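You operate a simulated robot arm through the tools that you are given. There is no shell and no other tool. Be economical: measure what you need, move in short steps, check, and stop when the job is done.

You are at the controls of a simulated robot arm. One attempt, no reset.

Task
Lock the beam stop at 25 cm and butt the orange cleat against it.
Fine: the black knob frees and locks the stop; the cleat lies across the beam.
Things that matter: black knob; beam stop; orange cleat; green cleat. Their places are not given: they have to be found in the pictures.

The check looks at the end state, three seconds after you hand in, the way a careful person would. Anything else that was tipped, shoved, dropped, spilled or broken makes it a failure.

Robot
A 7-joint arm with a two-finger parallel gripper, fixed in place. Base frame: the origin is at the foot of the arm, x ahead of it, y to its left, z up. Units: cm, degrees, N and s.
With the tool pointing down near the work surface it reaches from about 24 to 68 cm from the base axis. Its first joint turns from -66.0 to 66.0 degrees. Payload 2.4 kg.
The tool frame sits at the grasp point between the pads (the TCP): z along the fingers, y along the line on which they close. The tips reach 3 cm beyond it. The gripper opens to 9.4 cm. The fingers are 2.8 cm wide and 1 cm thick; the gripper's body (5 by 9.6 cm) begins 5.5 cm behind the TCP.
Orientation is that of the tool frame in the base frame, as a unit quaternion [x, y, z, w]. With the fingers straight down and closing along the base's y, the tool's x points along the base's -x, its y along +y and its z along -z.

Tools
- The arm moves only by the tool move_arm. Its argument "series" is text: rows parted by semicolons, each of 7 numbers parted by spaces: the shift along the tool's x, y, z in m, then the turn, a rotation vector about the tool's x, y, z in degrees, then the finger opening in m, from 0 to 0.094. In form: tx ty tz wx wy wz jaw; .... A call has 1 to 8 rows; each row is the pose to reach, as a shift and turn from the pose commanded when the call began, along the tool's axes at that moment. Each row takes 0.2 s and may step no farther than 5 cm and 8.6 degrees from the row before; otherwise, or with a gripper value out of range, the whole call is refused. Where a pose cannot be reached the arm comes as near as it can. A force on the tool above 90 N (or 10 N above the force at the start of the call, whichever is more), or a blocked arm, ends the call early, and 0.2 s more pass. The fingers move at their own pace (about 15.3 cm/s each) and stop on an object; they squeeze with about 43 N. The grip force told is the motor's: it shows also when the fingers shut on nothing. Time passes only in rows, and 0.2 s behind the last, so rows that repeat a pose let the fingers close. It gives the time, the measured TCP pose, the force on the tool (base axes), the opening and the grip force at its end, in the units of the frame above (readings bear some noise).
- Cameras (640 x 400 px; columns grow to the right, rows downward): "scene" is fixed at [5.16, 48.15, 146.05]; the picture's right is [-0.62, -0.78, 0.00], its down [-0.33, 0.26, -0.91] and it looks along [0.71, -0.56, -0.42] (base axes); focal length 313 px, centre (320, 200). "wrist" rides on the gripper at [-3.7, 0, -5.8] in the tool frame; the picture's right is [0.00, -1.00, 0.00], its down [0.97, 0.00, -0.24] and it looks along [0.24, 0.00, 0.97] (tool axes); focal length 218 px, centre (320, 200).
- capture(camera): a new picture of that camera. It takes no simulated time.
- locate(camera, pixels): for up to 12 pixels [column, row] of the newest picture of that camera ("zoom" is the newest enlarged one), the place [x, y, z] in the base frame of the surface seen there, good to about 0.2 cm. It takes no simulated time.
- inspect(camera, box): a new picture of the part [left, top, right, bottom] of that camera's present view, enlarged. It takes no simulated time.
- hand_in(): hands the job in; it is judged then, once.

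Work in short steps. Measure before you move; look again where a grasp or a placing could have gone wrong, and mend it. You have 80 turns and 38 pictures in all, those below and enlarged ones among them. Open the gripper and draw the arm clear of the work before you hand the job in, unless the task says otherwise; then end with one line.

The tools are called after "Request:" as a command line: name --argument value ..., lists and objects as JSON in quotes. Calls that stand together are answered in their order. move_arm: Moves the arm, as the interface text tells. Its arguments: {"type":"object","properties":{"series":{"type":"string"}},"required":["series"]} The other tools are called the same way: capture (camera) takes a picture; locate (camera, pixels) gives the place of the surface under pixels of a picture; inspect (camera, box) takes an enlarged picture of a part of a camera's view; hand_in () hands the job in.

At the start:

```text
time_s: 0.0
tcp_pos: [40.93, 4.31, 129.99]
ee_rot: [0.0, 1.0, 0.0, 0.0]
contact_force: [0.0, -0.1, -1.0]
opening: 9.42
gripper_force: 0.0
```

scene: 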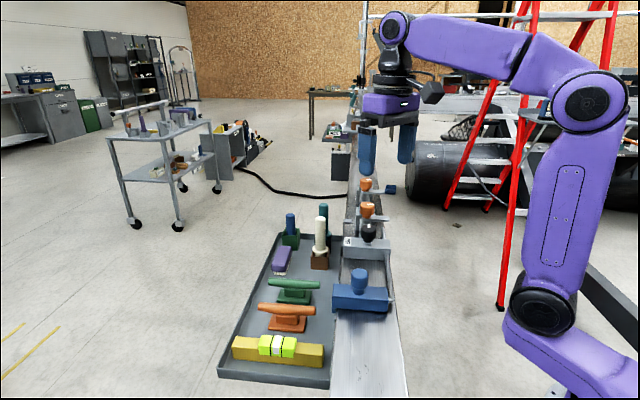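
wrist: 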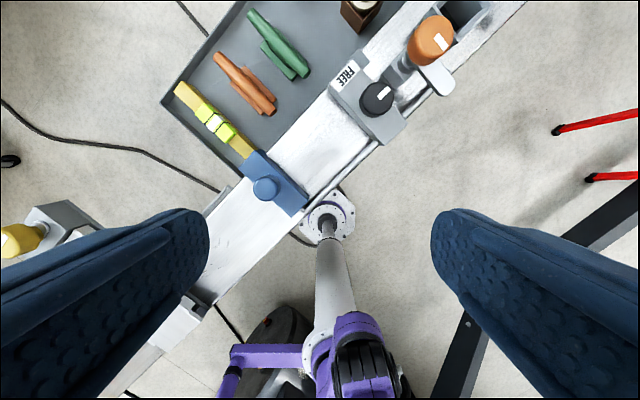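

The beam with knob, blue stop block and tray of cleats is visible. I enlarge both views to read the labels and scale.

Request:
inspect --camera "wrist" --box '[160, 0, 520, 225]'

Request:
inspect --camera "scene" --box '[210, 160, 450, 400]'

```text
1.78 times, centred on (340, 112) of wrist
```

zoom: 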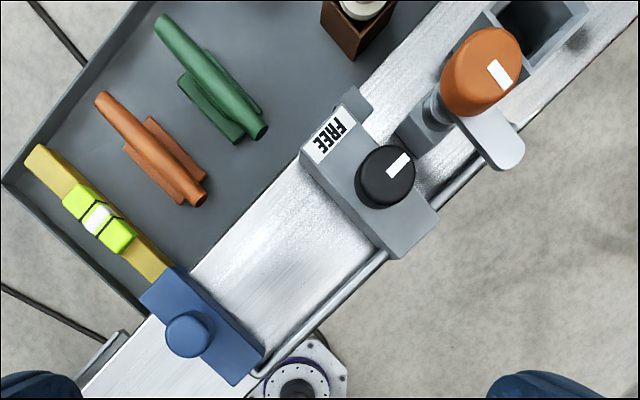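

```text
1.67 times, centred on (330, 280) of scene
```

zoom: 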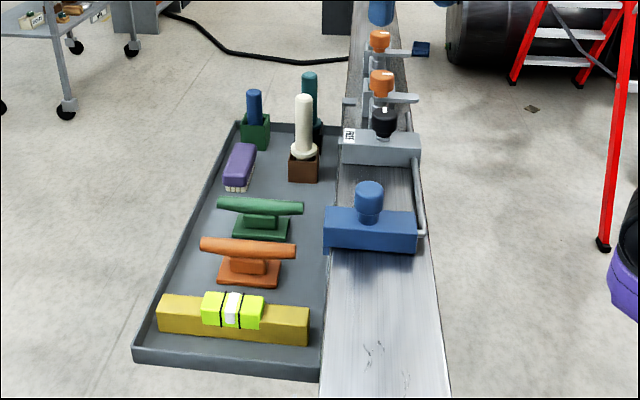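

I need the geometry and any scale marks. I locate the main features, and zoom on the beam.

Request:
locate --camera "wrist" --pixels '[[378, 97], [346, 75], [265, 188], [240, 165], [303, 207], [300, 150], [218, 125], [245, 85], [278, 45], [375, 145], [430, 40], [216, 290]]'

Request:
inspect --camera "scene" --box '[320, 280, 420, 400]'

Request:
inspect --camera "scene" --box '[310, 160, 410, 280]'

Request:
inspect --camera "wrist" --box '[240, 60, 400, 160]'

```text
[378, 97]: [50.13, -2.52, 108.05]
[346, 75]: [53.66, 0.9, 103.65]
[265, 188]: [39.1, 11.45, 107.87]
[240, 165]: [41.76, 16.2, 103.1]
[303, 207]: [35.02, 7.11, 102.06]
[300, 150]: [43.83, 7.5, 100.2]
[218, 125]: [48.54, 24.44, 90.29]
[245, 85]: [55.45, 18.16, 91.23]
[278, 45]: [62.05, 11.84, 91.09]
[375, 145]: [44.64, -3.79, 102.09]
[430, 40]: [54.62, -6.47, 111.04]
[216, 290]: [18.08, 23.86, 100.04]
```

```text
3.33 times, centred on (370, 340) of scene
```

zoom: 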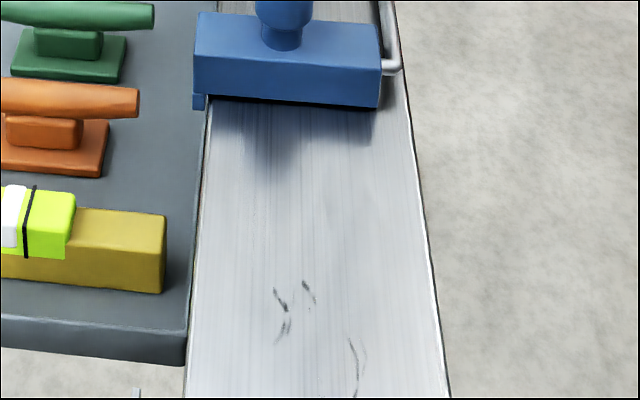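

```text
3.33 times, centred on (360, 220) of scene
```

zoom: 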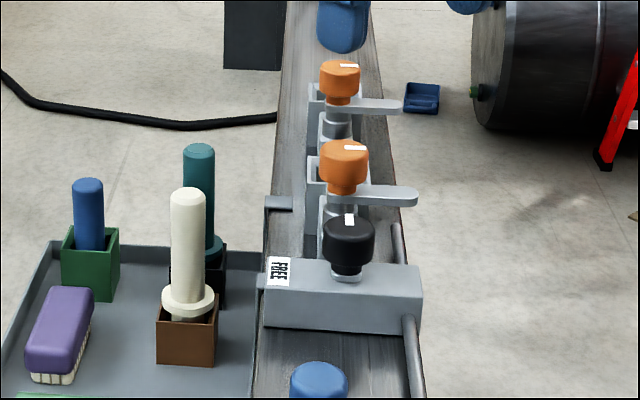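

```text
4.00 times, centred on (320, 110) of wrist
```

zoom: 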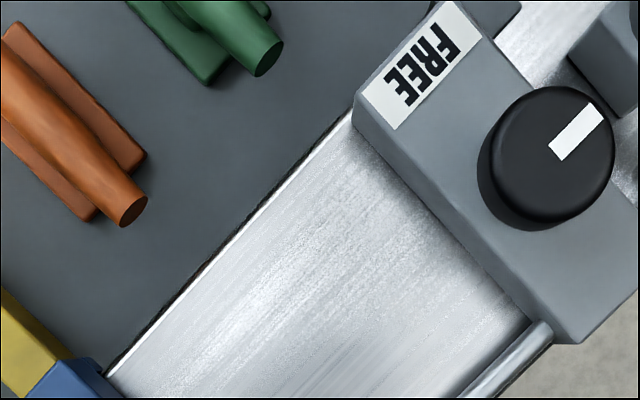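

The stop seems to be the blue block, its rod going through the grey lock housing with the FREE label; no scale seen yet. I drop nearer and turn the tool to be square to the beam, to look for the scale.

Request:
move_arm --series "0.012 0.02 0.01 0 0 8 0.094; 0.024 0.04 0.02 0 0 16 0.094; 0.036 0.06 0.03 0 0 24 0.094; 0.05 0.08 0.04 0 0 31 0.094; 0.07 0.1 0.06 0 0 37 0.094; 0.07 0.1 0.06 0 0 37 0.094"

Request:
capture --camera "wrist"

```text
time_s: 1.4
tcp_pos: [33.94, 14.47, 123.92]
ee_rot: [0.318, 0.948, 0.001, 0.0]
contact_force: [-0.8, 0.1, -0.5]
opening: 9.42
gripper_force: 0.1
```

```text
30 pictures are left
```

wrist: 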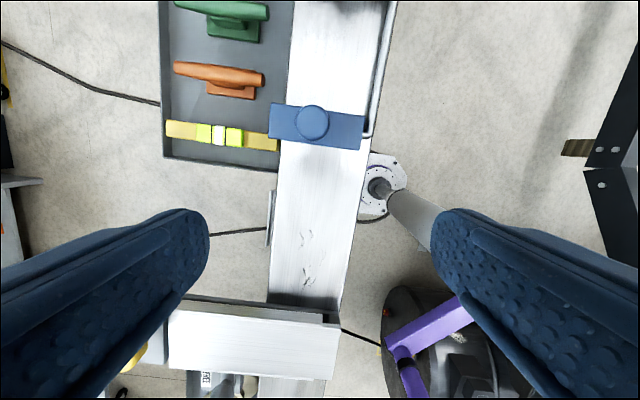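

There's a plate on the beam's left flank at (270,220), and an end piece at (250,340). I zoom in.

Request:
inspect --camera "wrist" --box '[200, 90, 380, 230]'

Request:
inspect --camera "wrist" --box '[150, 200, 390, 400]'

Request:
locate --camera "wrist" --pixels '[[268, 220], [272, 195], [180, 310], [330, 320], [250, 350], [285, 300], [275, 150], [362, 150], [268, 141], [300, 200], [205, 380], [190, 340]]'

```text
2.86 times, centred on (290, 160) of wrist
```

zoom: 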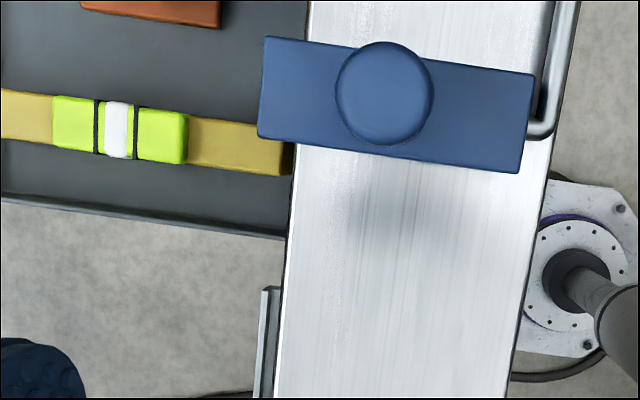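

```text
2.00 times, centred on (270, 300) of wrist
```

zoom: 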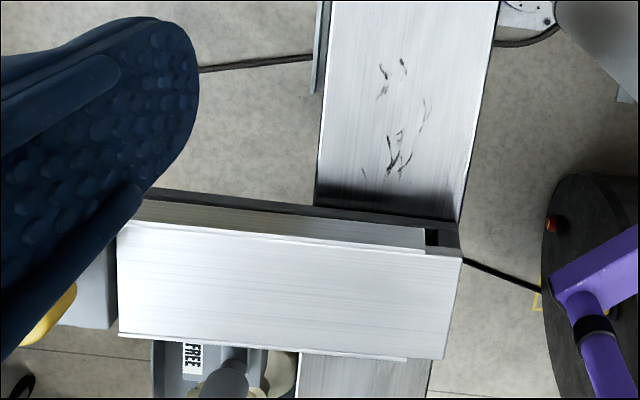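

```text
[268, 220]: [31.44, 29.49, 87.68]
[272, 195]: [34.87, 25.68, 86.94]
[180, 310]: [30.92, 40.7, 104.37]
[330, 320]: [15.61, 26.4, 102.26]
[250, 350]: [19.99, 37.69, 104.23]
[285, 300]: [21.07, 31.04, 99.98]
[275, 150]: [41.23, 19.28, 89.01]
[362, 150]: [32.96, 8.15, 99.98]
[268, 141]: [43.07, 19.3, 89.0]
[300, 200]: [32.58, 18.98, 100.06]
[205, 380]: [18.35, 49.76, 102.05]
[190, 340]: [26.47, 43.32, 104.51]
```

The lock/stop sits on a beam (top z≈100) that runs to an end fence (z≈104), and a plate is on the beam's left flank facing +v. I go left and tilt to see that flank.

Request:
move_arm --series "0.023 0.037 0.01 8 0 0 0.094; 0.046 0.074 0.02 16 0 0 0.094; 0.069 0.111 0.03 24 0 0 0.094; 0.092 0.148 0.04 32 0 0 0.094; 0.113 0.184 0.05 40 0 0 0.094; 0.113 0.184 0.05 40 0 0 0.094"

Request:
capture --camera "wrist"

```text
time_s: 2.8
tcp_pos: [31.12, 31.19, 116.42]
ee_rot: [0.298, 0.891, -0.326, -0.109]
contact_force: [-0.2, -0.1, 0.0]
opening: 9.4
gripper_force: 0.0
out of reach, approached as far as the arm can: row 4, 5, 6
```

```text
27 pictures are left
```

wrist: 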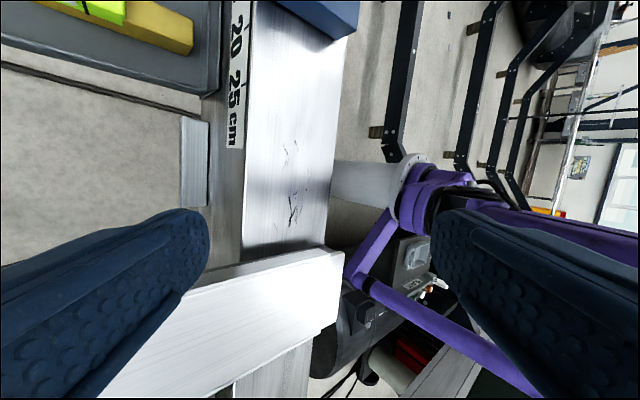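

A scale with "20 25 cm" is on the beam's left flank at (235,90). I zoom and locate its marks.

Request:
inspect --camera "wrist" --box '[190, 0, 290, 160]'

```text
2.50 times, centred on (240, 80) of wrist
```

zoom: 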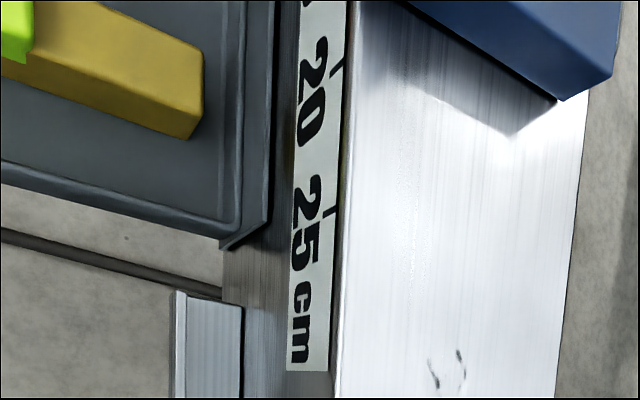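

Ticks for 25 at zoom (333,210) and 20 at (341,68).

Request:
locate --camera "zoom" --pixels '[[329, 211], [336, 70], [331, 330], [346, 20], [345, 210], [342, 300], [556, 100], [565, 300]]'

Request:
move_arm --series "-0.04 0 0 0 0 0 0.094; -0.08 0 0 0 0 0 0.094; -0.12 0 0 0 0 0 0.094; -0.16 0 0 0 0 0 0.094; -0.16 0 0 0 0 0 0.094"

Request:
capture --camera "wrist"

```text
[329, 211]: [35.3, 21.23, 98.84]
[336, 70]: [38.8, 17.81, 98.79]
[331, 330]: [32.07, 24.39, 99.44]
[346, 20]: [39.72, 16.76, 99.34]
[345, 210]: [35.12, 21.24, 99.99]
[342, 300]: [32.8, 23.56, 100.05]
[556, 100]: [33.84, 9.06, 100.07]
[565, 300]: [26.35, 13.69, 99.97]
```

```text
time_s: 4.0
tcp_pos: [42.07, 20.76, 116.59]
ee_rot: [0.298, 0.891, -0.324, -0.109]
contact_force: [0.7, -0.4, 0.0]
opening: 9.39
gripper_force: 0.0
out of reach, approached as far as the arm can: row 2, 3, 4, 5
```

```text
25 pictures are left
```

wrist: 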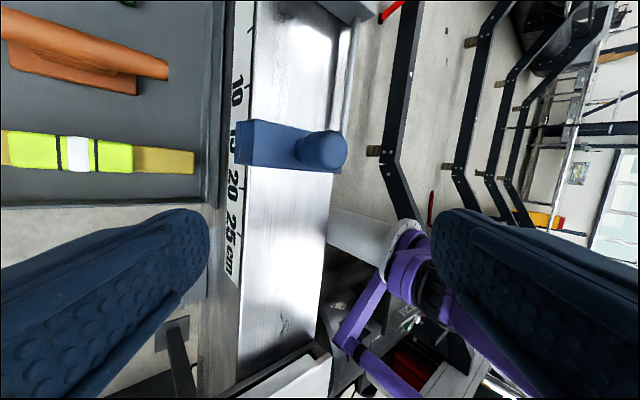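

Now the whole scale shows: 10, 15 (behind stop), 20, 25. I zoom on the stop's pointer.

Request:
inspect --camera "wrist" --box '[200, 0, 360, 140]'

Request:
locate --camera "zoom" --pixels '[[200, 100], [190, 300], [170, 390]]'

Request:
inspect --camera "wrist" --box '[210, 90, 310, 290]'

```text
2.86 times, centred on (280, 70) of wrist
```

zoom: 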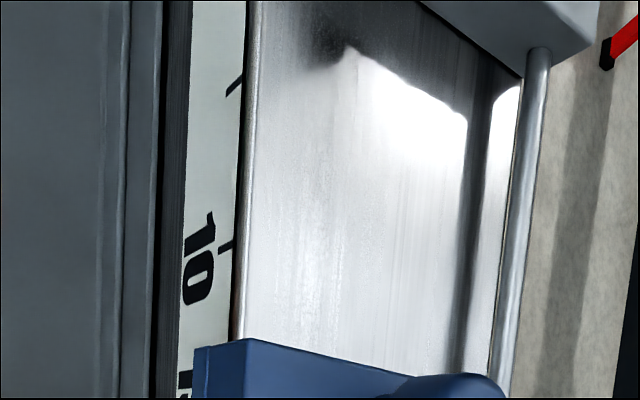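

```text
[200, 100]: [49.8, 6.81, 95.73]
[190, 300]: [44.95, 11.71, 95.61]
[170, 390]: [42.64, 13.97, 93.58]
```

```text
2.00 times, centred on (260, 190) of wrist
```

zoom: 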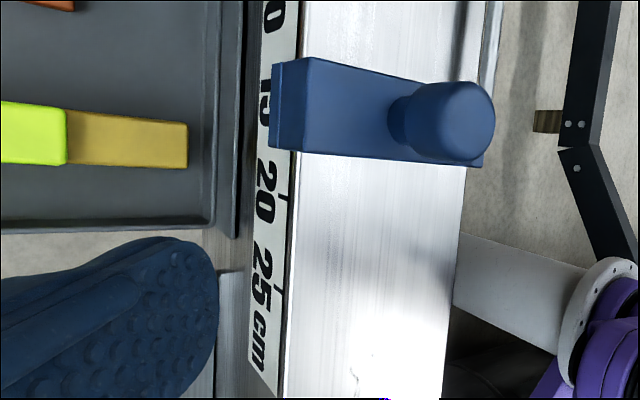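

I zoom hard on the flap of the stop, to see whether it carries an index line.

Request:
inspect --camera "wrist" --box '[225, 105, 285, 185]'

Request:
inspect --camera "scene" --box '[320, 260, 400, 320]'

```text
5.00 times, centred on (255, 145) of wrist
```

zoom: 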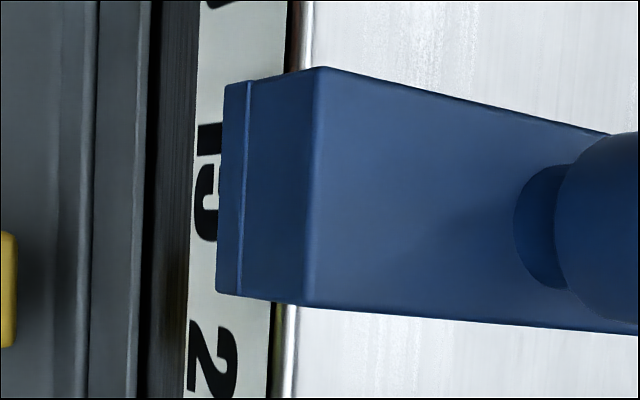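

```text
6.67 times, centred on (360, 290) of scene
```

zoom: 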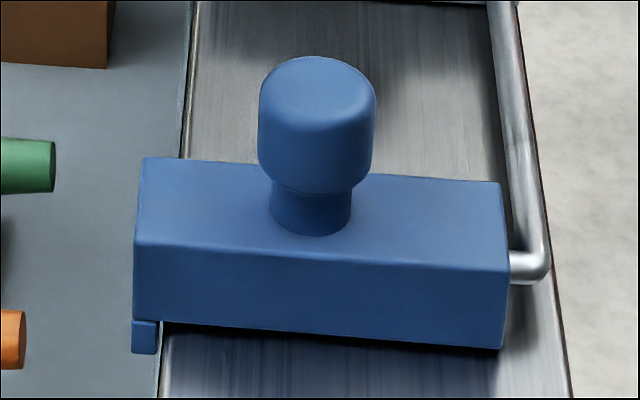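

No index line; the flap spans the whole block. I return to upright above the lock, to see where zero lies, the rod's end and the lock.

Request:
move_arm --series "-0.019 -0.027 -0.003 -8 0 0 0.094; -0.038 -0.054 -0.006 -16 0 0 0.094; -0.057 -0.081 -0.01 -24 0 0 0.094; -0.076 -0.108 -0.014 -32 0 0 0.094; -0.094 -0.135 -0.017 -40 0 0 0.094; -0.094 -0.135 -0.017 -40 0 0 0.094"

Request:
capture --camera "wrist"

```text
time_s: 5.4
tcp_pos: [43.75, 7.98, 126.72]
ee_rot: [0.317, 0.948, 0.001, 0.0]
contact_force: [0.0, 0.4, -0.4]
opening: 9.42
gripper_force: 0.0
```

```text
20 pictures are left
```

wrist: 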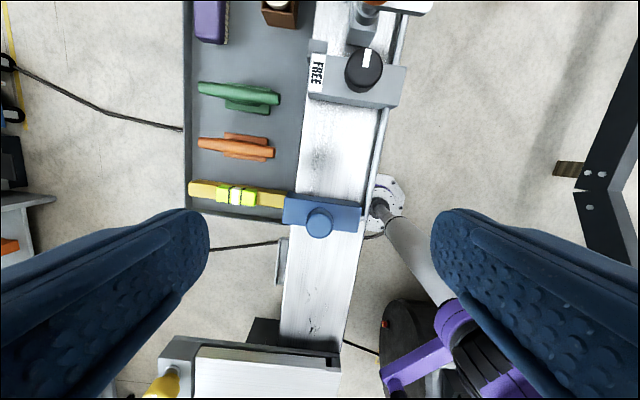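

I measure beam edges, stop top corners, lock corners, and cleats.

Request:
locate --camera "wrist" --pixels '[[302, 150], [284, 330], [360, 250], [350, 320], [285, 197], [361, 204], [284, 223], [359, 231], [309, 101], [401, 107], [310, 55], [405, 70]]'

Request:
locate --camera "wrist" --pixels '[[320, 222], [364, 68], [200, 142], [272, 152], [270, 158], [266, 139], [228, 157], [226, 134], [236, 146], [199, 88], [278, 99], [306, 110]]'

Request:
inspect --camera "wrist" --box '[280, 0, 440, 120]'

```text
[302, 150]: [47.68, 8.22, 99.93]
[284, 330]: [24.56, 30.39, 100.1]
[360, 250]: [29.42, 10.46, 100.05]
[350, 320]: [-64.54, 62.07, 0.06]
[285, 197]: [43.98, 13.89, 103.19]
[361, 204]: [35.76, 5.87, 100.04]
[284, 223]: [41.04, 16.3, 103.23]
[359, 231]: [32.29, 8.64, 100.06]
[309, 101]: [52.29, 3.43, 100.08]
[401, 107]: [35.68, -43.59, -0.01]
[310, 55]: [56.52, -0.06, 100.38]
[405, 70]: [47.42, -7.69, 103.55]
```

```text
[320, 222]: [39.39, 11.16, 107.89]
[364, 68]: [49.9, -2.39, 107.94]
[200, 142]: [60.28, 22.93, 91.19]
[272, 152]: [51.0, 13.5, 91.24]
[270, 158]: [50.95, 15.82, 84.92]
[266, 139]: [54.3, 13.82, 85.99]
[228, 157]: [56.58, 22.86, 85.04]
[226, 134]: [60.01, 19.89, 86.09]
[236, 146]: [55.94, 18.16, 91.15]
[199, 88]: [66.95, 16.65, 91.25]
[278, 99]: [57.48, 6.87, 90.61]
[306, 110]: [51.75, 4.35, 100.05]
```

```text
3.33 times, centred on (360, 60) of wrist
```

zoom: 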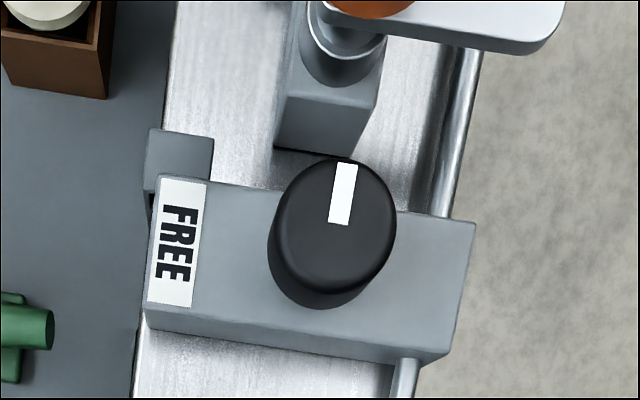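

FREE label sits on the +v side while the knob's white mark points to +u, so it looks locked now; the scale's zero coincides with the lock's near face (stop's +u face reads ≈13.7). I measure the clamp behind the knob for clearance.

Request:
locate --camera "zoom" --pixels '[[335, 110], [320, 140], [350, 150], [345, 45], [500, 20], [545, 45], [370, 10], [340, 175], [335, 225], [285, 230], [385, 225], [180, 150]]'

Request:
inspect --camera "scene" --box '[335, 165, 415, 265]'

```text
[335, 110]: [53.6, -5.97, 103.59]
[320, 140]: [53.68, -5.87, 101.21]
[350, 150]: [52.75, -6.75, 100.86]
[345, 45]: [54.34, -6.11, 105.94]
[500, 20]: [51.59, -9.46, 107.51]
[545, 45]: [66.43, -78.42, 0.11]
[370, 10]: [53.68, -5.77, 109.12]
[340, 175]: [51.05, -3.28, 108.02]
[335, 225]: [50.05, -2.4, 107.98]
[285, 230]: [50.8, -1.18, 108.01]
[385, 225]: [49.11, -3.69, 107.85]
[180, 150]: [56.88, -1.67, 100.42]
```

```text
4.00 times, centred on (375, 215) of scene
```

zoom: 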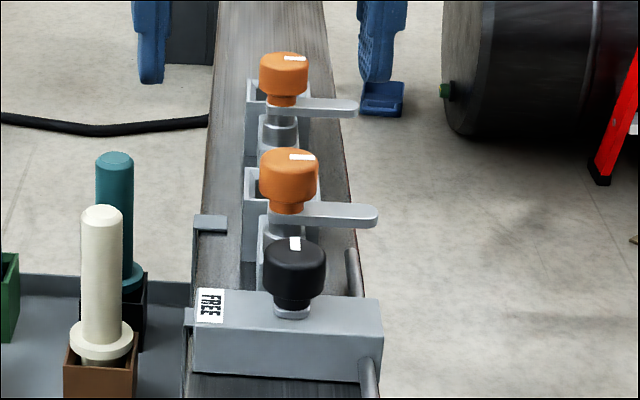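

Rod passes the lock; the knob centre is about (49.95,-2.43), top 108, with >4 cm clearance to the orange clamp. I check the rod end and go above the knob with yaw 0.

Request:
locate --camera "zoom" --pixels '[[352, 258], [358, 280], [288, 153], [378, 210]]'

Request:
move_arm --series "-0.023 -0.009 0.02 0 0 -7.4 0.08; -0.045 -0.018 0.045 0 0 -14.8 0.07; -0.067 -0.027 0.07 0 0 -22.2 0.065; -0.09 -0.036 0.095 0 0 -29.6 0.065; -0.1124 -0.0457 0.117 0 0 -37 0.065; -0.1124 -0.0457 0.117 0 0 -37 0.065"

Request:
capture --camera "wrist"

```text
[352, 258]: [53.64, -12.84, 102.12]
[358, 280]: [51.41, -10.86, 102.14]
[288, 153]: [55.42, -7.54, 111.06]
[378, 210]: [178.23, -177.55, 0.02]
```

```text
time_s: 6.8
tcp_pos: [49.83, -2.23, 115.28]
ee_rot: [-0.001, 1.0, 0.001, -0.001]
contact_force: [-0.3, 0.7, 0.0]
opening: 6.52
gripper_force: 0.1
```

```text
17 pictures are left
```

wrist: 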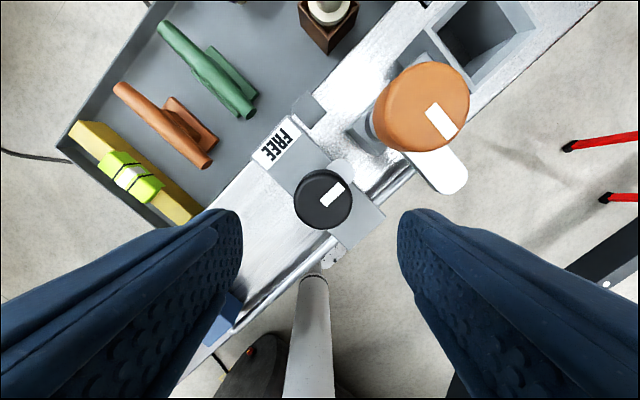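

The white mark on the knob points to +u. I refine the knob centre before descending.

Request:
locate --camera "wrist" --pixels '[[300, 192], [346, 192], [322, 175], [322, 208], [340, 180], [420, 75], [470, 90]]'

```text
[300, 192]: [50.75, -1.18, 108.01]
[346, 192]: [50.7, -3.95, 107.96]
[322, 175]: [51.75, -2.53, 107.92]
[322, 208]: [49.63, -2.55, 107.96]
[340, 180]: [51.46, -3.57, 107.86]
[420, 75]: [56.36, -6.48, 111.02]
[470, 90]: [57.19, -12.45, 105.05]
```

Knob centre ≈(50.15,-2.55). I descend with the tips to z≈104.4, then close.

Request:
move_arm --series "-0.0032 -0.0032 0.03 0 0 0 0.065; -0.0032 -0.0032 0.06 0 0 0 0.065; -0.0032 -0.0032 0.078 0 0 0 0.065; -0.0032 -0.0032 0.078 0 0 0 0.065; -0.0032 -0.0032 0.078 0 0 0 0.03; -0.0032 -0.0032 0.078 0 0 0 0.03"

```text
time_s: 8.2
tcp_pos: [50.3, -2.6, 107.29]
ee_rot: [-0.001, 1.0, 0.0, -0.001]
contact_force: [-3.9, 3.8, -3.8]
opening: 3.83
gripper_force: 44.9
```

Gripped at 3.83 cm. I turn counter-clockwise (seen from above) by 45° in small steps and check the readings.

Request:
move_arm --series "0 0 0 0 0 -8 0.03; 0 0 0 0 0 -16 0.03; 0 0 0 0 0 -24 0.03; 0 0 0 0 0 -32 0.03; 0 0 0 0 0 -40 0.03; 0 0 0 0 0 -45 0.03; 0 0 0 0 0 -45 0.03"

Request:
capture --camera "wrist"

```text
time_s: 9.8
tcp_pos: [50.32, -2.51, 107.41]
ee_rot: [-0.384, 0.924, 0.002, -0.002]
contact_force: [-22.2, 22.1, 13.6]
opening: 3.78
gripper_force: 44.8
```

```text
16 pictures are left
```

wrist: 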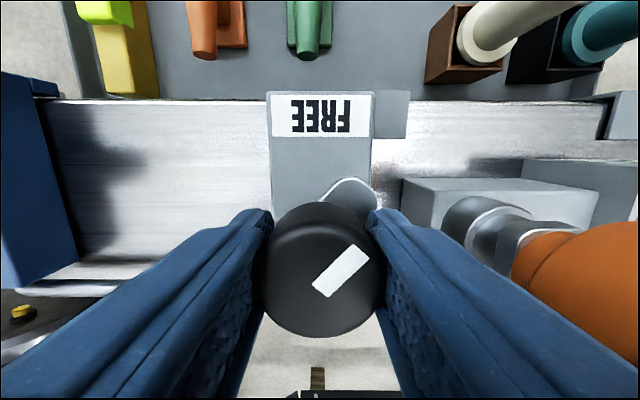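

Half turned: the mark has moved 45° towards FREE. A sideways force along -u says my centre is slightly off, so I shift 2.5 mm along -u while turning the other 45°.

Request:
move_arm --series "0 0.0025 0 0 0 -4 0.03; 0 0.0025 0 0 0 -12 0.03; 0 0.0025 0 0 0 -20 0.03; 0 0.0025 0 0 0 -28 0.03; 0 0.0025 0 0 0 -36 0.03; 0 0.0025 0 0 0 -43 0.03; 0 0.0025 0 0 0 -45 0.03"

Request:
capture --camera "wrist"

```text
time_s: 11.4
tcp_pos: [50.02, -2.58, 107.33]
ee_rot: [0.707, -0.707, -0.001, 0.0]
contact_force: [-21.8, 13.0, 12.7]
opening: 3.75
gripper_force: 45.1
```

```text
15 pictures are left
```

wrist: 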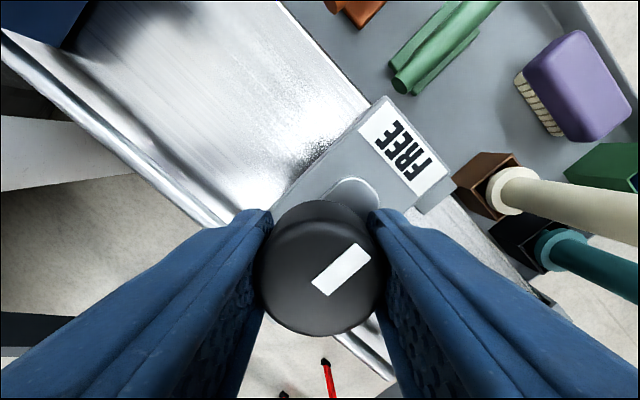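

The mark now points at FREE. I release, lift, and swing over the blue stop's knob at (39.4,11.2) with the fingers closing along the beam.

Request:
move_arm --series "0 0 0 0 0 0 0.06; 0 0 0 0 0 0 0.06; 0 0 -0.04 0 0 0 0.06; 0 0 -0.08 0 0 0 0.06; 0 0 -0.08 0 0 0 0.06"

Request:
move_arm --series "-0.023 0.018 0 0 0 7.5 0.07; -0.046 0.036 0 0 0 15 0.07; -0.069 0.054 0 0 0 22.5 0.07; -0.092 0.071 0 0 0 30 0.07; -0.115 0.089 0 0 0 37.5 0.07; -0.1374 0.1063 0 0 0 43.8 0.07; -0.1374 0.1063 0 0 0 43.8 0.07"

Request:
capture --camera "wrist"

```text
time_s: 12.6
tcp_pos: [50.28, -2.47, 115.26]
ee_rot: [-0.707, 0.707, 0.0, 0.0]
contact_force: [0.2, 0.2, 0.8]
opening: 6.03
gripper_force: 0.1
```

```text
time_s: 14.2
tcp_pos: [39.53, 11.28, 115.16]
ee_rot: [-0.39, 0.921, 0.0, 0.001]
contact_force: [-0.3, -0.2, 0.6]
opening: 6.98
gripper_force: 0.2
```

```text
14 pictures are left
```

wrist: 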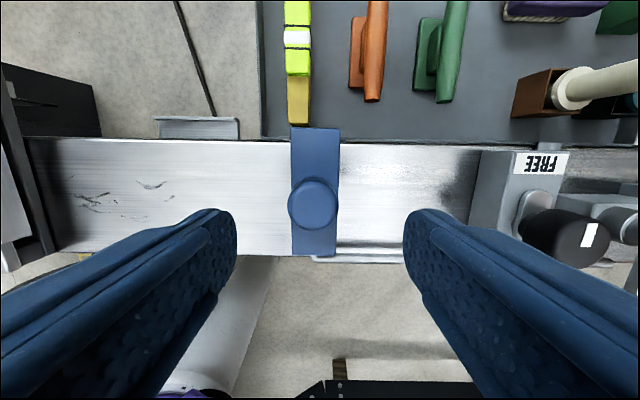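

Marker on the black knob points towards FREE at (588,235). I measure the stop's knob and its faces here.

Request:
locate --camera "wrist" --pixels '[[60, 140], [240, 141], [450, 148], [295, 135], [334, 135], [296, 247], [331, 247], [293, 200], [333, 200], [312, 185], [312, 215], [477, 180]]'

```text
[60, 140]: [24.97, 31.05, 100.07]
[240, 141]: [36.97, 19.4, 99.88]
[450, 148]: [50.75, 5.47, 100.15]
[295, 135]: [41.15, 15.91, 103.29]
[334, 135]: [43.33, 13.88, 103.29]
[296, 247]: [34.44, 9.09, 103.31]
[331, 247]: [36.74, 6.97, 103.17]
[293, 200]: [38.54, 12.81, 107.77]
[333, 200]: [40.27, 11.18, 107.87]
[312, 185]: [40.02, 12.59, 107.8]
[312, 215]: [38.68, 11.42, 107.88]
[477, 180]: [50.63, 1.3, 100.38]
```

Beam direction u≈(0.713,-0.701). The stop's +u face reads ≈13.65; it must travel ≈11.35 cm along -u. I descend on its knob and grip.

Request:
move_arm --series "-0.003 0.006 0.03 0 0 0 0.07; -0.003 0.006 0.06 0 0 0 0.07; -0.003 0.006 0.078 0 0 0 0.07; -0.003 0.006 0.078 0 0 0 0.07; -0.003 0.006 0.078 0 0 0 0.02; -0.003 0.006 0.078 0 0 0 0.02; -0.003 0.006 0.078 0 0 0 0.02"

```text
time_s: 15.8
tcp_pos: [39.08, 11.77, 107.22]
ee_rot: [-0.391, 0.92, 0.0, -0.001]
contact_force: [-9.6, -8.9, -2.1]
opening: 3.41
gripper_force: 45.2
```

Gripped (3.41 cm). I test that the stop is free by sliding 3 cm along -u.

Request:
move_arm --series "0 0.01 0 0 0 0 0.02; 0 0.02 0 0 0 0 0.02; 0 0.03 0 0 0 0 0.02; 0 0.03 0 0 0 0 0.02"

Request:
capture --camera "wrist"

```text
time_s: 16.8
tcp_pos: [37.15, 13.86, 107.2]
ee_rot: [-0.392, 0.92, -0.001, -0.003]
contact_force: [-9.7, -8.8, -32.3]
opening: 3.37
gripper_force: 45.4
```

```text
13 pictures are left
```

wrist: 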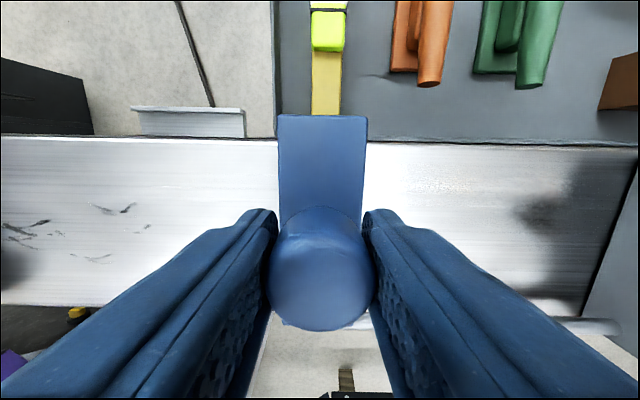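

The stop slides freely (moved ~2.85 cm). I continue 8.35 cm.

Request:
move_arm --series "0 0.015 -0.001 0 0 0 0.02; 0 0.03 -0.001 0 0 0 0.02; 0 0.045 -0.001 0 0 0 0.02; 0 0.06 -0.001 0 0 0 0.02; 0 0.075 -0.001 0 0 0 0.02; 0 0.0835 -0.001 0 0 0 0.02; 0 0.0835 -0.001 0 0 0 0.02"

Request:
capture --camera "wrist"

```text
time_s: 18.0
tcp_pos: [32.99, 17.89, 107.57]
ee_rot: [-0.385, 0.923, -0.011, 0.007]
contact_force: [15.9, -13.0, -6.9]
opening: 3.43
gripper_force: 45.2
stopped in row 6: the force on the tool passed its limit (the readings are from after the stop); the commanded pose is now the measured one
```

```text
12 pictures are left
```

wrist: 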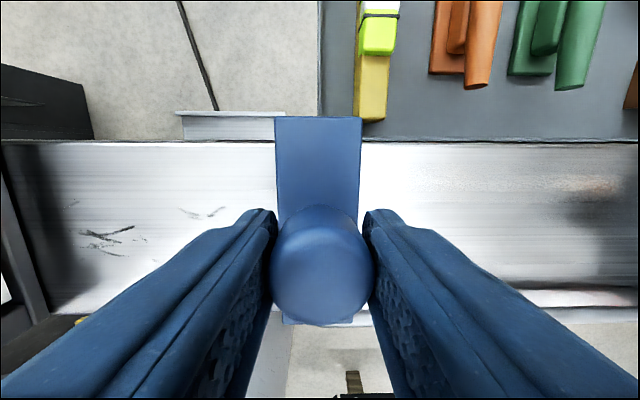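

It halted after 8.6 cm total. I push gently once more to tell a hard end stop from a jam.

Request:
move_arm --series "0 0.002 0 0 0 0 0.02; 0 0.005 0 0 0 0 0.02; 0 0.008 0 0 0 0 0.02; 0 0.008 0 0 0 0 0.02"

Request:
inspect --camera "scene" --box '[300, 200, 460, 330]'

```text
time_s: 19.0
tcp_pos: [33.01, 17.9, 107.58]
ee_rot: [-0.383, 0.924, -0.017, 0.01]
contact_force: [61.2, -38.7, -11.9]
opening: 3.48
gripper_force: 44.9
```

```text
3.08 times, centred on (380, 265) of scene
```

zoom: 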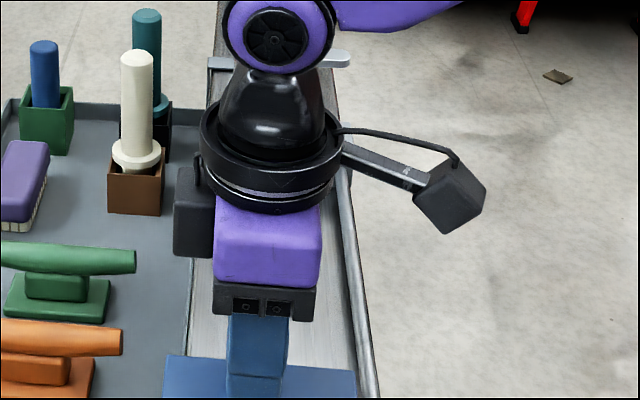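

A true end stop (72 N): the +u face can never reach 25, so the scale is read at the -u (open, near) face, which is now at ≈26. I back off ≈1 cm, release, and look at the scale.

Request:
move_arm --series "0 -0.009 0 0 0 0 0.02; 0 -0.0186 0 0 0 0 0.02; 0 -0.0186 0 0 0 0 0.02; 0 -0.0186 0 0 0 0 0.06; 0 -0.0186 0 0 0 0 0.06; 0 -0.0186 -0.04 0 0 0 0.06; 0 -0.0186 -0.08 0 0 0 0.06; 0 -0.0186 -0.08 0 0 0 0.06"

```text
time_s: 20.8
tcp_pos: [33.24, 17.61, 115.65]
ee_rot: [-0.387, 0.922, -0.01, 0.007]
contact_force: [0.7, -0.6, 0.1]
opening: 5.99
gripper_force: 0.1
```

Released. I move to the +v side and tilt to see the flank scale.

Request:
move_arm --series "-0.03 0 0 0 8 0 0.06; -0.06 0 0 0 16 0 0.06; -0.09 0 0 0 24 0 0.06; -0.11 0 0 0 30 0 0.06; -0.11 0 0 0 30 0 0.06"

Request:
inspect --camera "wrist" --box '[200, 80, 440, 230]'

```text
time_s: 22.0
tcp_pos: [41.06, 25.39, 115.47]
ee_rot: [-0.371, 0.892, -0.11, -0.234]
contact_force: [0.8, 0.0, -0.8]
opening: 6.0
gripper_force: 0.1
```

```text
2.67 times, centred on (320, 155) of wrist
```

zoom: 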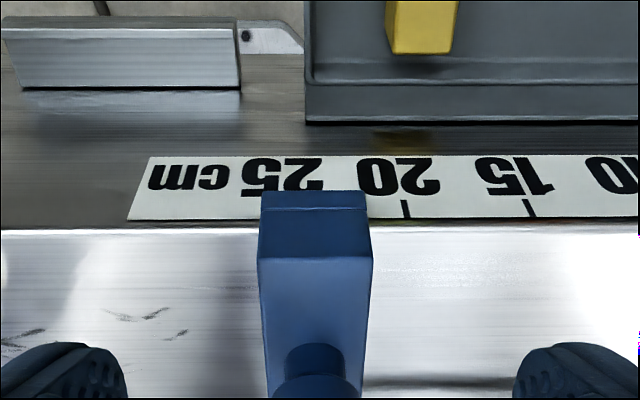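

Very clear view: ticks 20 at zoom (405,207), 15 at (529,207); the flap's -u edge at ≈261, i.e. about 25.7. I measure.

Request:
locate --camera "zoom" --pixels '[[405, 207], [529, 207], [266, 225], [362, 225], [266, 200], [362, 200], [262, 270], [370, 270], [150, 232], [500, 229], [133, 210]]'

```text
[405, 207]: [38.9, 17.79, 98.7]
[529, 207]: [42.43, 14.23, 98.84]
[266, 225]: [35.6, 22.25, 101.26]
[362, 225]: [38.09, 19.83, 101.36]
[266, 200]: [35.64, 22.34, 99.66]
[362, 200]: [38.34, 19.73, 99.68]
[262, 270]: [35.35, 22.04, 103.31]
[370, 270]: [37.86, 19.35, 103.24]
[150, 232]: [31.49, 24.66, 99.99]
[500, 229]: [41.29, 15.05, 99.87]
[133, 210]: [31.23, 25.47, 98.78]
```

The -u face reads ≈25.67, so it must go 0.67 cm back towards +u. I return upright above its knob.

Request:
move_arm --series "0.024 0 0.0138 0 -8 0 0.06; 0.048 0 0.0275 0 -16 0 0.06; 0.072 0 0.0413 0 -24 0 0.06; 0.0953 0 0.055 0 -30 0 0.06; 0.0953 0 0.055 0 -30 0 0.06"

Request:
move_arm --series "0 0 0 -1.36 0.3 0 0.06; 0 0 0 -1.36 0.3 0 0.06"

```text
time_s: 23.2
tcp_pos: [33.43, 17.44, 115.45]
ee_rot: [-0.386, 0.922, -0.011, 0.008]
contact_force: [0.5, -0.5, 1.2]
opening: 6.0
gripper_force: 0.1
```

```text
time_s: 23.8
tcp_pos: [33.48, 17.31, 115.42]
ee_rot: [-0.387, 0.922, 0.0, -0.001]
contact_force: [-0.6, 0.2, 0.5]
opening: 6.01
gripper_force: 0.0
```

Now descend and grip the stop's knob.

Request:
move_arm --series "0 0.002 0.04 0 0 0 0.06; 0 0.002 0.081 0 0 0 0.06; 0 0.002 0.081 0 0 0 0.06; 0 0.002 0.081 0 0 0 0.02; 0 0.002 0.081 0 0 0 0.02; 0 0.002 0.081 0 0 0 0.02"

```text
time_s: 25.2
tcp_pos: [33.14, 17.65, 107.44]
ee_rot: [-0.385, 0.923, -0.001, -0.002]
contact_force: [0.2, -0.4, -15.4]
opening: 3.39
gripper_force: 44.8
```

Gripped without side load. I slide 0.67 cm towards +u, release, lift.

Request:
move_arm --series "0 -0.003 0 0 0 0 0.02; 0 -0.0067 0 0 0 0 0.02; 0 -0.0067 0 0 0 0 0.02; 0 -0.0067 0 0 0 0 0.02"

Request:
move_arm --series "0 0 0 0 0 0 0.06; 0 0 0 0 0 0 0.06; 0 0 -0.04 0 0 0 0.06; 0 0 -0.08 0 0 0 0.06; 0 0 -0.08 0 0 0 0.06"

Request:
move_arm --series "-0.03 0 0 0 8 0 0.06; -0.06 0 0 0 16 0 0.06; -0.09 0 0 0 24 0 0.06; -0.11 0 0 0 30 0 0.06; -0.11 0 0 0 30 0 0.06"

Request:
inspect --camera "wrist" --box '[200, 80, 440, 230]'

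```text
time_s: 26.2
tcp_pos: [33.77, 17.11, 107.36]
ee_rot: [-0.387, 0.922, -0.001, -0.004]
contact_force: [-2.7, -3.5, -26.9]
opening: 3.36
gripper_force: 45.0
```

```text
time_s: 27.4
tcp_pos: [33.68, 16.84, 115.36]
ee_rot: [-0.386, 0.922, 0.0, -0.001]
contact_force: [0.1, 0.1, 0.2]
opening: 6.01
gripper_force: 0.0
```

```text
time_s: 28.6
tcp_pos: [41.48, 25.09, 115.42]
ee_rot: [-0.372, 0.891, -0.1, -0.241]
contact_force: [0.5, -0.2, 0.2]
opening: 6.0
gripper_force: 0.1
```

```text
2.67 times, centred on (320, 155) of wrist
```

zoom: 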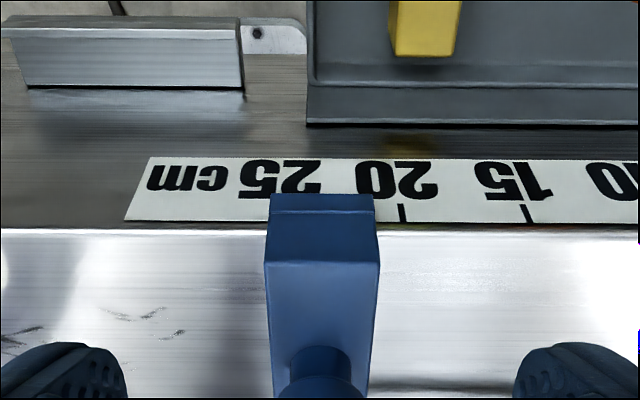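

I re-measure the ticks and the flap edge.

Request:
locate --camera "zoom" --pixels '[[402, 210], [526, 210], [276, 202], [370, 202], [276, 230], [370, 230], [270, 275], [374, 275], [280, 205], [280, 240]]'

```text
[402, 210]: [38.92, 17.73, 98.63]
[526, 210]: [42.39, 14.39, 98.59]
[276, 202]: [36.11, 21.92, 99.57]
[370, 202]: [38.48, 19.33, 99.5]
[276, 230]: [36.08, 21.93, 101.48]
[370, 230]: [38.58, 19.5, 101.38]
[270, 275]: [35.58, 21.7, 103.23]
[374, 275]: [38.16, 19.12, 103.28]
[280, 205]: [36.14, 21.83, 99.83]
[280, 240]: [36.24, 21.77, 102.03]
```

The -u face reads ≈25.15. One small correction: I go back to the same pose, grip, and end 1.7 mm farther to +u.

Request:
move_arm --series "0.024 0 0.0138 0 -8 0 0.06; 0.048 0 0.0275 0 -16 0 0.06; 0.072 0 0.0413 0 -24 0 0.06; 0.0953 0 0.055 0 -30 0 0.06; 0.0953 0 0.055 0 -30 0 0.06"

Request:
move_arm --series "0 0 0.04 0 0 0 0.06; 0 0 0.08 0 0 0 0.06; 0 0 0.08 0 0 0 0.06; 0 0 0.08 0 0 0 0.02; 0 0 0.08 0 0 0 0.02; 0 -0.0018 0.08 0 0 0 0.02; 0 -0.0018 0.08 0 0 0 0.02; 0 -0.0018 0.08 0 0 0 0.02"

Request:
move_arm --series "0 0 0 0 0 0 0.06; 0 0 0 0 0 0 0.06; 0 0 -0.04 0 0 0 0.06; 0 0 -0.08 0 0 0 0.06; 0 0 -0.08 0 0 0 0.06"

```text
time_s: 29.8
tcp_pos: [33.8, 17.09, 115.44]
ee_rot: [-0.387, 0.922, 0.0, 0.0]
contact_force: [0.4, 0.1, 0.0]
opening: 6.0
gripper_force: 0.0
```

```text
time_s: 31.6
tcp_pos: [34.03, 16.82, 107.41]
ee_rot: [-0.387, 0.922, -0.001, -0.002]
contact_force: [2.0, 4.1, -31.6]
opening: 3.38
gripper_force: 45.1
```

```text
time_s: 32.8
tcp_pos: [34.1, 16.92, 115.4]
ee_rot: [-0.386, 0.922, -0.001, -0.002]
contact_force: [-0.4, -0.1, -0.2]
opening: 6.03
gripper_force: 0.0
```

Released. I go back over the black knob at (50.05,-2.45), in the yaw in which I left it.

Request:
move_arm --series "0.0037 -0.0357 0 0 0 -6.4 0.06; 0.0073 -0.0714 0 0 0 -12.8 0.06; 0.011 -0.107 0 0 0 -19.2 0.06; 0.0146 -0.143 0 0 0 -25.6 0.06; 0.0183 -0.179 0 0 0 -32 0.06; 0.022 -0.214 0 0 0 -38.4 0.06; 0.0256 -0.25 0 0 0 -44.5 0.06; 0.0256 -0.25 0 0 0 -44.5 0.06"

Request:
capture --camera "wrist"

```text
time_s: 34.6
tcp_pos: [49.67, -2.47, 115.62]
ee_rot: [-0.707, 0.707, 0.0, -0.002]
contact_force: [0.8, 0.1, 0.1]
opening: 6.0
gripper_force: 0.1
```

```text
8 pictures are left
```

wrist: 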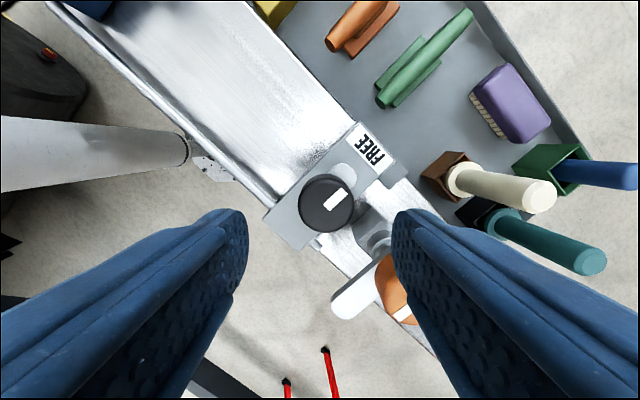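

The mark still points at FREE. I shift 3.5 mm in +x, descend and grip.

Request:
move_arm --series "0 -0.0035 0.03 0 0 0 0.06; 0 -0.0035 0.06 0 0 0 0.06; 0 -0.0035 0.082 0 0 0 0.06; 0 -0.0035 0.082 0 0 0 0.06; 0 -0.0035 0.082 0 0 0 0.03; 0 -0.0035 0.082 0 0 0 0.03"

Request:
move_arm --series "0 0 0 0 0 8 0.03; 0 0 0 0 0 16 0.03; 0 0 0 0 0 24 0.03; 0 0 0 0 0 32 0.03; 0 0 0 0 0 40 0.03; 0 0 0 0 0 45 0.03; 0 0 0 0 0 45 0.03"

Request:
move_arm --series "0 0 0 0 0 8 0.03; 0 0 0 0 0 16 0.03; 0 0 0 0 0 24 0.03; 0 0 0 0 0 32 0.03; 0 0 0 0 0 40 0.03; 0 0 0 0 0 46 0.03; 0 0 0 0 0 46 0.03"

```text
time_s: 36.0
tcp_pos: [50.05, -2.11, 107.45]
ee_rot: [0.707, -0.707, 0.0, 0.001]
contact_force: [-1.1, 0.5, -2.4]
opening: 4.02
gripper_force: 45.1
```

```text
time_s: 37.6
tcp_pos: [50.34, -2.4, 107.27]
ee_rot: [-0.382, 0.924, -0.002, -0.001]
contact_force: [-2.3, -0.6, 17.5]
opening: 3.86
gripper_force: 45.1
```

```text
time_s: 39.2
tcp_pos: [50.32, -2.48, 107.36]
ee_rot: [0.01, 1.0, -0.001, -0.001]
contact_force: [-5.5, -16.5, 15.4]
opening: 3.73
gripper_force: 45.3
```

Turned back about 91°. I release, lift, and check the mark.

Request:
move_arm --series "0 0 0 0 0 0 0.06; 0 0 0 0 0 0 0.06; 0 0 -0.04 0 0 0 0.06; 0 0 -0.08 0 0 0 0.06; 0 0 -0.08 0 0 0 0.06"

Request:
capture --camera "wrist"

```text
time_s: 40.4
tcp_pos: [50.21, -2.6, 115.26]
ee_rot: [0.008, 1.0, 0.0, -0.001]
contact_force: [0.9, 0.2, 0.2]
opening: 5.99
gripper_force: 0.0
```

```text
7 pictures are left
```

wrist: 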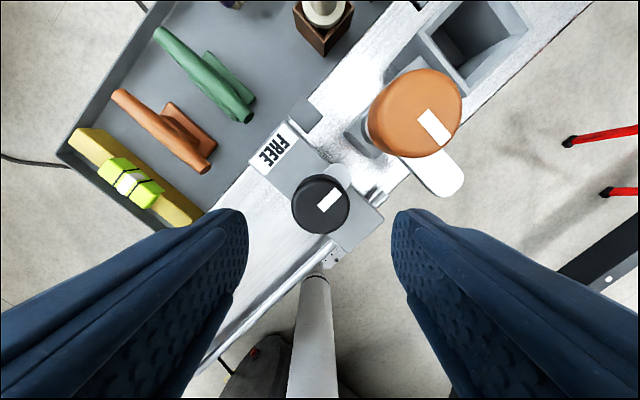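

Mark points to +u as at the start: locked. Now to the orange cleat (bar centre ≈(55.65,18.2), top 91.2, axis along v): I move above it with the fingers closing along the beam direction.

Request:
move_arm --series "-0.0085 0.0348 0 0 0 -7.73 0.06; -0.017 0.0697 0 0 0 -15.5 0.06; -0.0256 0.1045 0 0 0 -23.2 0.06; -0.034 0.139 0 0 0 -31 0.06; -0.0427 0.174 0 0 0 -38.7 0.06; -0.0512 0.209 0 0 0 -46.4 0.06; -0.0512 0.209 0.05 0 0 -46.4 0.06; -0.0512 0.209 0.1 0 0 -46.4 0.06"

Request:
capture --camera "wrist"

```text
time_s: 42.2
tcp_pos: [56.04, 18.5, 104.95]
ee_rot: [-0.387, 0.922, -0.002, 0.001]
contact_force: [0.2, -0.7, -0.2]
opening: 6.02
gripper_force: 0.1
```

```text
6 pictures are left
```

wrist: 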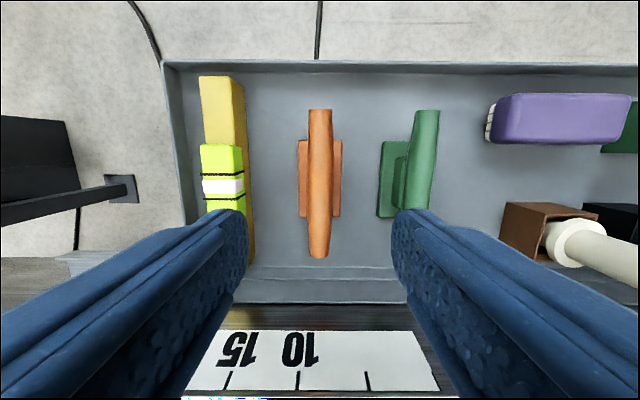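

The cleat is well centred at column 320. I measure bar, base, tray and neighbours.

Request:
locate --camera "wrist" --pixels '[[320, 115], [320, 250], [320, 180], [301, 180], [338, 180], [301, 145], [338, 213], [302, 213], [280, 180], [245, 190], [380, 190], [312, 180]]'

```text
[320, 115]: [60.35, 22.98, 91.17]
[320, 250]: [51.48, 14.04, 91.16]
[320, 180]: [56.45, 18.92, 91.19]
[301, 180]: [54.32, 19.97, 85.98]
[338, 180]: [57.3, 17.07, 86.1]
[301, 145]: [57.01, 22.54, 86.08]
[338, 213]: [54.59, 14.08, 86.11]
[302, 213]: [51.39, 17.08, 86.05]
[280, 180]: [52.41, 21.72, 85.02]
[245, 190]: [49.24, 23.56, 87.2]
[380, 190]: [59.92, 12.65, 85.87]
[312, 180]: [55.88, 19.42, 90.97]
```

Base half-width ≈2.4, bar centre u≈26.9. I descend so the tips reach z≈88.7 and close on the bar.

Request:
move_arm --series "0.003 0.001 0.045 0 0 0 0.06; 0.003 0.001 0.09 0 0 0 0.06; 0.003 0.001 0.1325 0 0 0 0.06; 0.003 0.001 0.1325 0 0 0 0.06; 0.003 0.001 0.1325 0 0 0 0.01; 0.003 0.001 0.1325 0 0 0 0.01; 0.003 0.001 0.1325 0 0 0 0.01; 0.003 0.001 0.1325 0 0 0 0.01"

```text
time_s: 44.0
tcp_pos: [55.6, 18.52, 91.89]
ee_rot: [-0.386, 0.923, 0.0, -0.001]
contact_force: [0.3, -0.9, 0.0]
opening: 2.55
gripper_force: 43.1
```

Gripped the bar (2.55 cm). I lift 18 cm and look.

Request:
move_arm --series "0 0 -0.02 0 0 0 0.01; 0 0 -0.06 0 0 0 0.01; 0 0 -0.1 0 0 0 0.01; 0 0 -0.14 0 0 0 0.01; 0 0 -0.18 0 0 0 0.01; 0 0 -0.18 0 0 0 0.01"

Request:
move_arm --series "0 0.035 0 0 0 0 0.01; 0 0.07 0 0 0 0 0.01; 0 0.105 0 0 0 0 0.01; 0 0.14 0 0 0 0 0.01; 0 0.175 0 0 0 0 0.01; 0 0.202 0 0 0 0 0.01; 0 0.202 0 0 0 0 0.01"

Request:
move_arm --series "0.035 0 0 0 0 0 0.01; 0.07 0 0 0 0 0 0.01; 0.105 0 0 0 0 0 0.01; 0.14 0 0 0 0 0 0.01; 0.17 0 0 0 0 0 0.01; 0.185 0 0 0 0 0 0.01; 0.185 0 0 0 0 0 0.01"

Request:
capture --camera "wrist"

```text
time_s: 45.4
tcp_pos: [55.42, 18.31, 109.92]
ee_rot: [-0.386, 0.923, 0.0, -0.003]
contact_force: [-0.3, -0.2, -1.8]
opening: 2.53
gripper_force: 42.8
```

```text
time_s: 47.0
tcp_pos: [41.02, 32.59, 110.22]
ee_rot: [-0.386, 0.922, 0.0, 0.0]
contact_force: [0.0, -0.6, -2.7]
opening: 2.53
gripper_force: 43.2
```

```text
time_s: 48.6
tcp_pos: [27.9, 19.21, 109.89]
ee_rot: [-0.386, 0.922, 0.0, 0.0]
contact_force: [-0.3, -0.8, -2.0]
opening: 2.54
gripper_force: 42.9
```

```text
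5 pictures are left
```

wrist: 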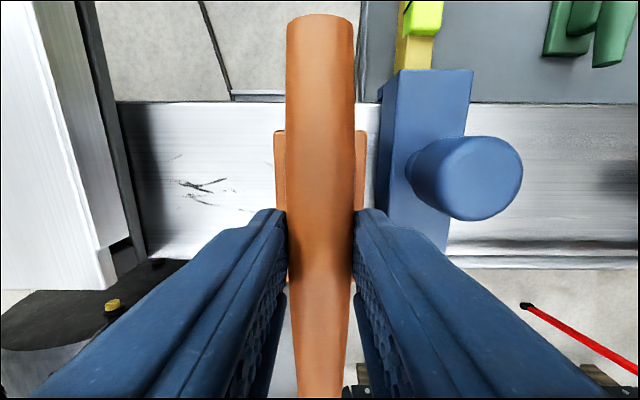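

Cleat is held above the beam beside the stop with ~1.2 cm gap (base edge 365 vs stop edge 390). I lower 3 cm to the beam.

Request:
move_arm --series "-0.003 0 0.01 0 0 0 0.01; -0.003 0 0.02 0 0 0 0.01; -0.003 0 0.027 0 0 0 0.01; -0.003 0 0.03 0 0 0 0.01; -0.003 0 0.03 0 0 0 0.01"

```text
time_s: 49.8
tcp_pos: [28.3, 19.54, 106.94]
ee_rot: [-0.386, 0.923, 0.0, -0.001]
contact_force: [0.0, 0.0, -2.0]
opening: 2.53
gripper_force: 42.8
```

No contact yet (force z still -2). I ease down up to 2 mm more.

Request:
move_arm --series "0 0 0.001 0 0 0 0.01; 0 0 0.0015 0 0 0 0.01; 0 0 0.0015 0 0 0 0.01"

```text
time_s: 50.6
tcp_pos: [28.38, 19.48, 106.89]
ee_rot: [-0.386, 0.922, 0.0, -0.001]
contact_force: [0.4, -2.5, 3.8]
opening: 2.54
gripper_force: 42.5
```

Touching the beam. I open slightly, lift clear 9 cm.

Request:
move_arm --series "0 0 0 0 0 0 0.037; 0 0 0 0 0 0 0.037; 0 0 -0.02 0 0 0 0.037; 0 0 -0.06 0 0 0 0.037; 0 0 -0.09 0 0 0 0.037; 0 0 -0.09 0 0 0 0.037"

Request:
capture --camera "wrist"

```text
time_s: 52.0
tcp_pos: [28.35, 19.54, 115.89]
ee_rot: [-0.386, 0.922, 0.0, -0.001]
contact_force: [-0.3, 0.7, -0.7]
opening: 3.72
gripper_force: 0.0
```

```text
4 pictures are left
```

wrist: 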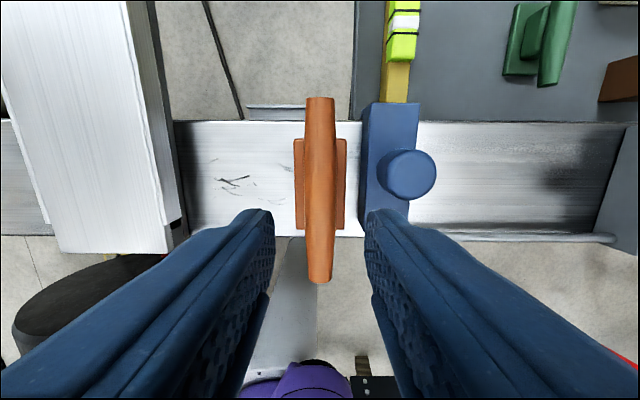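

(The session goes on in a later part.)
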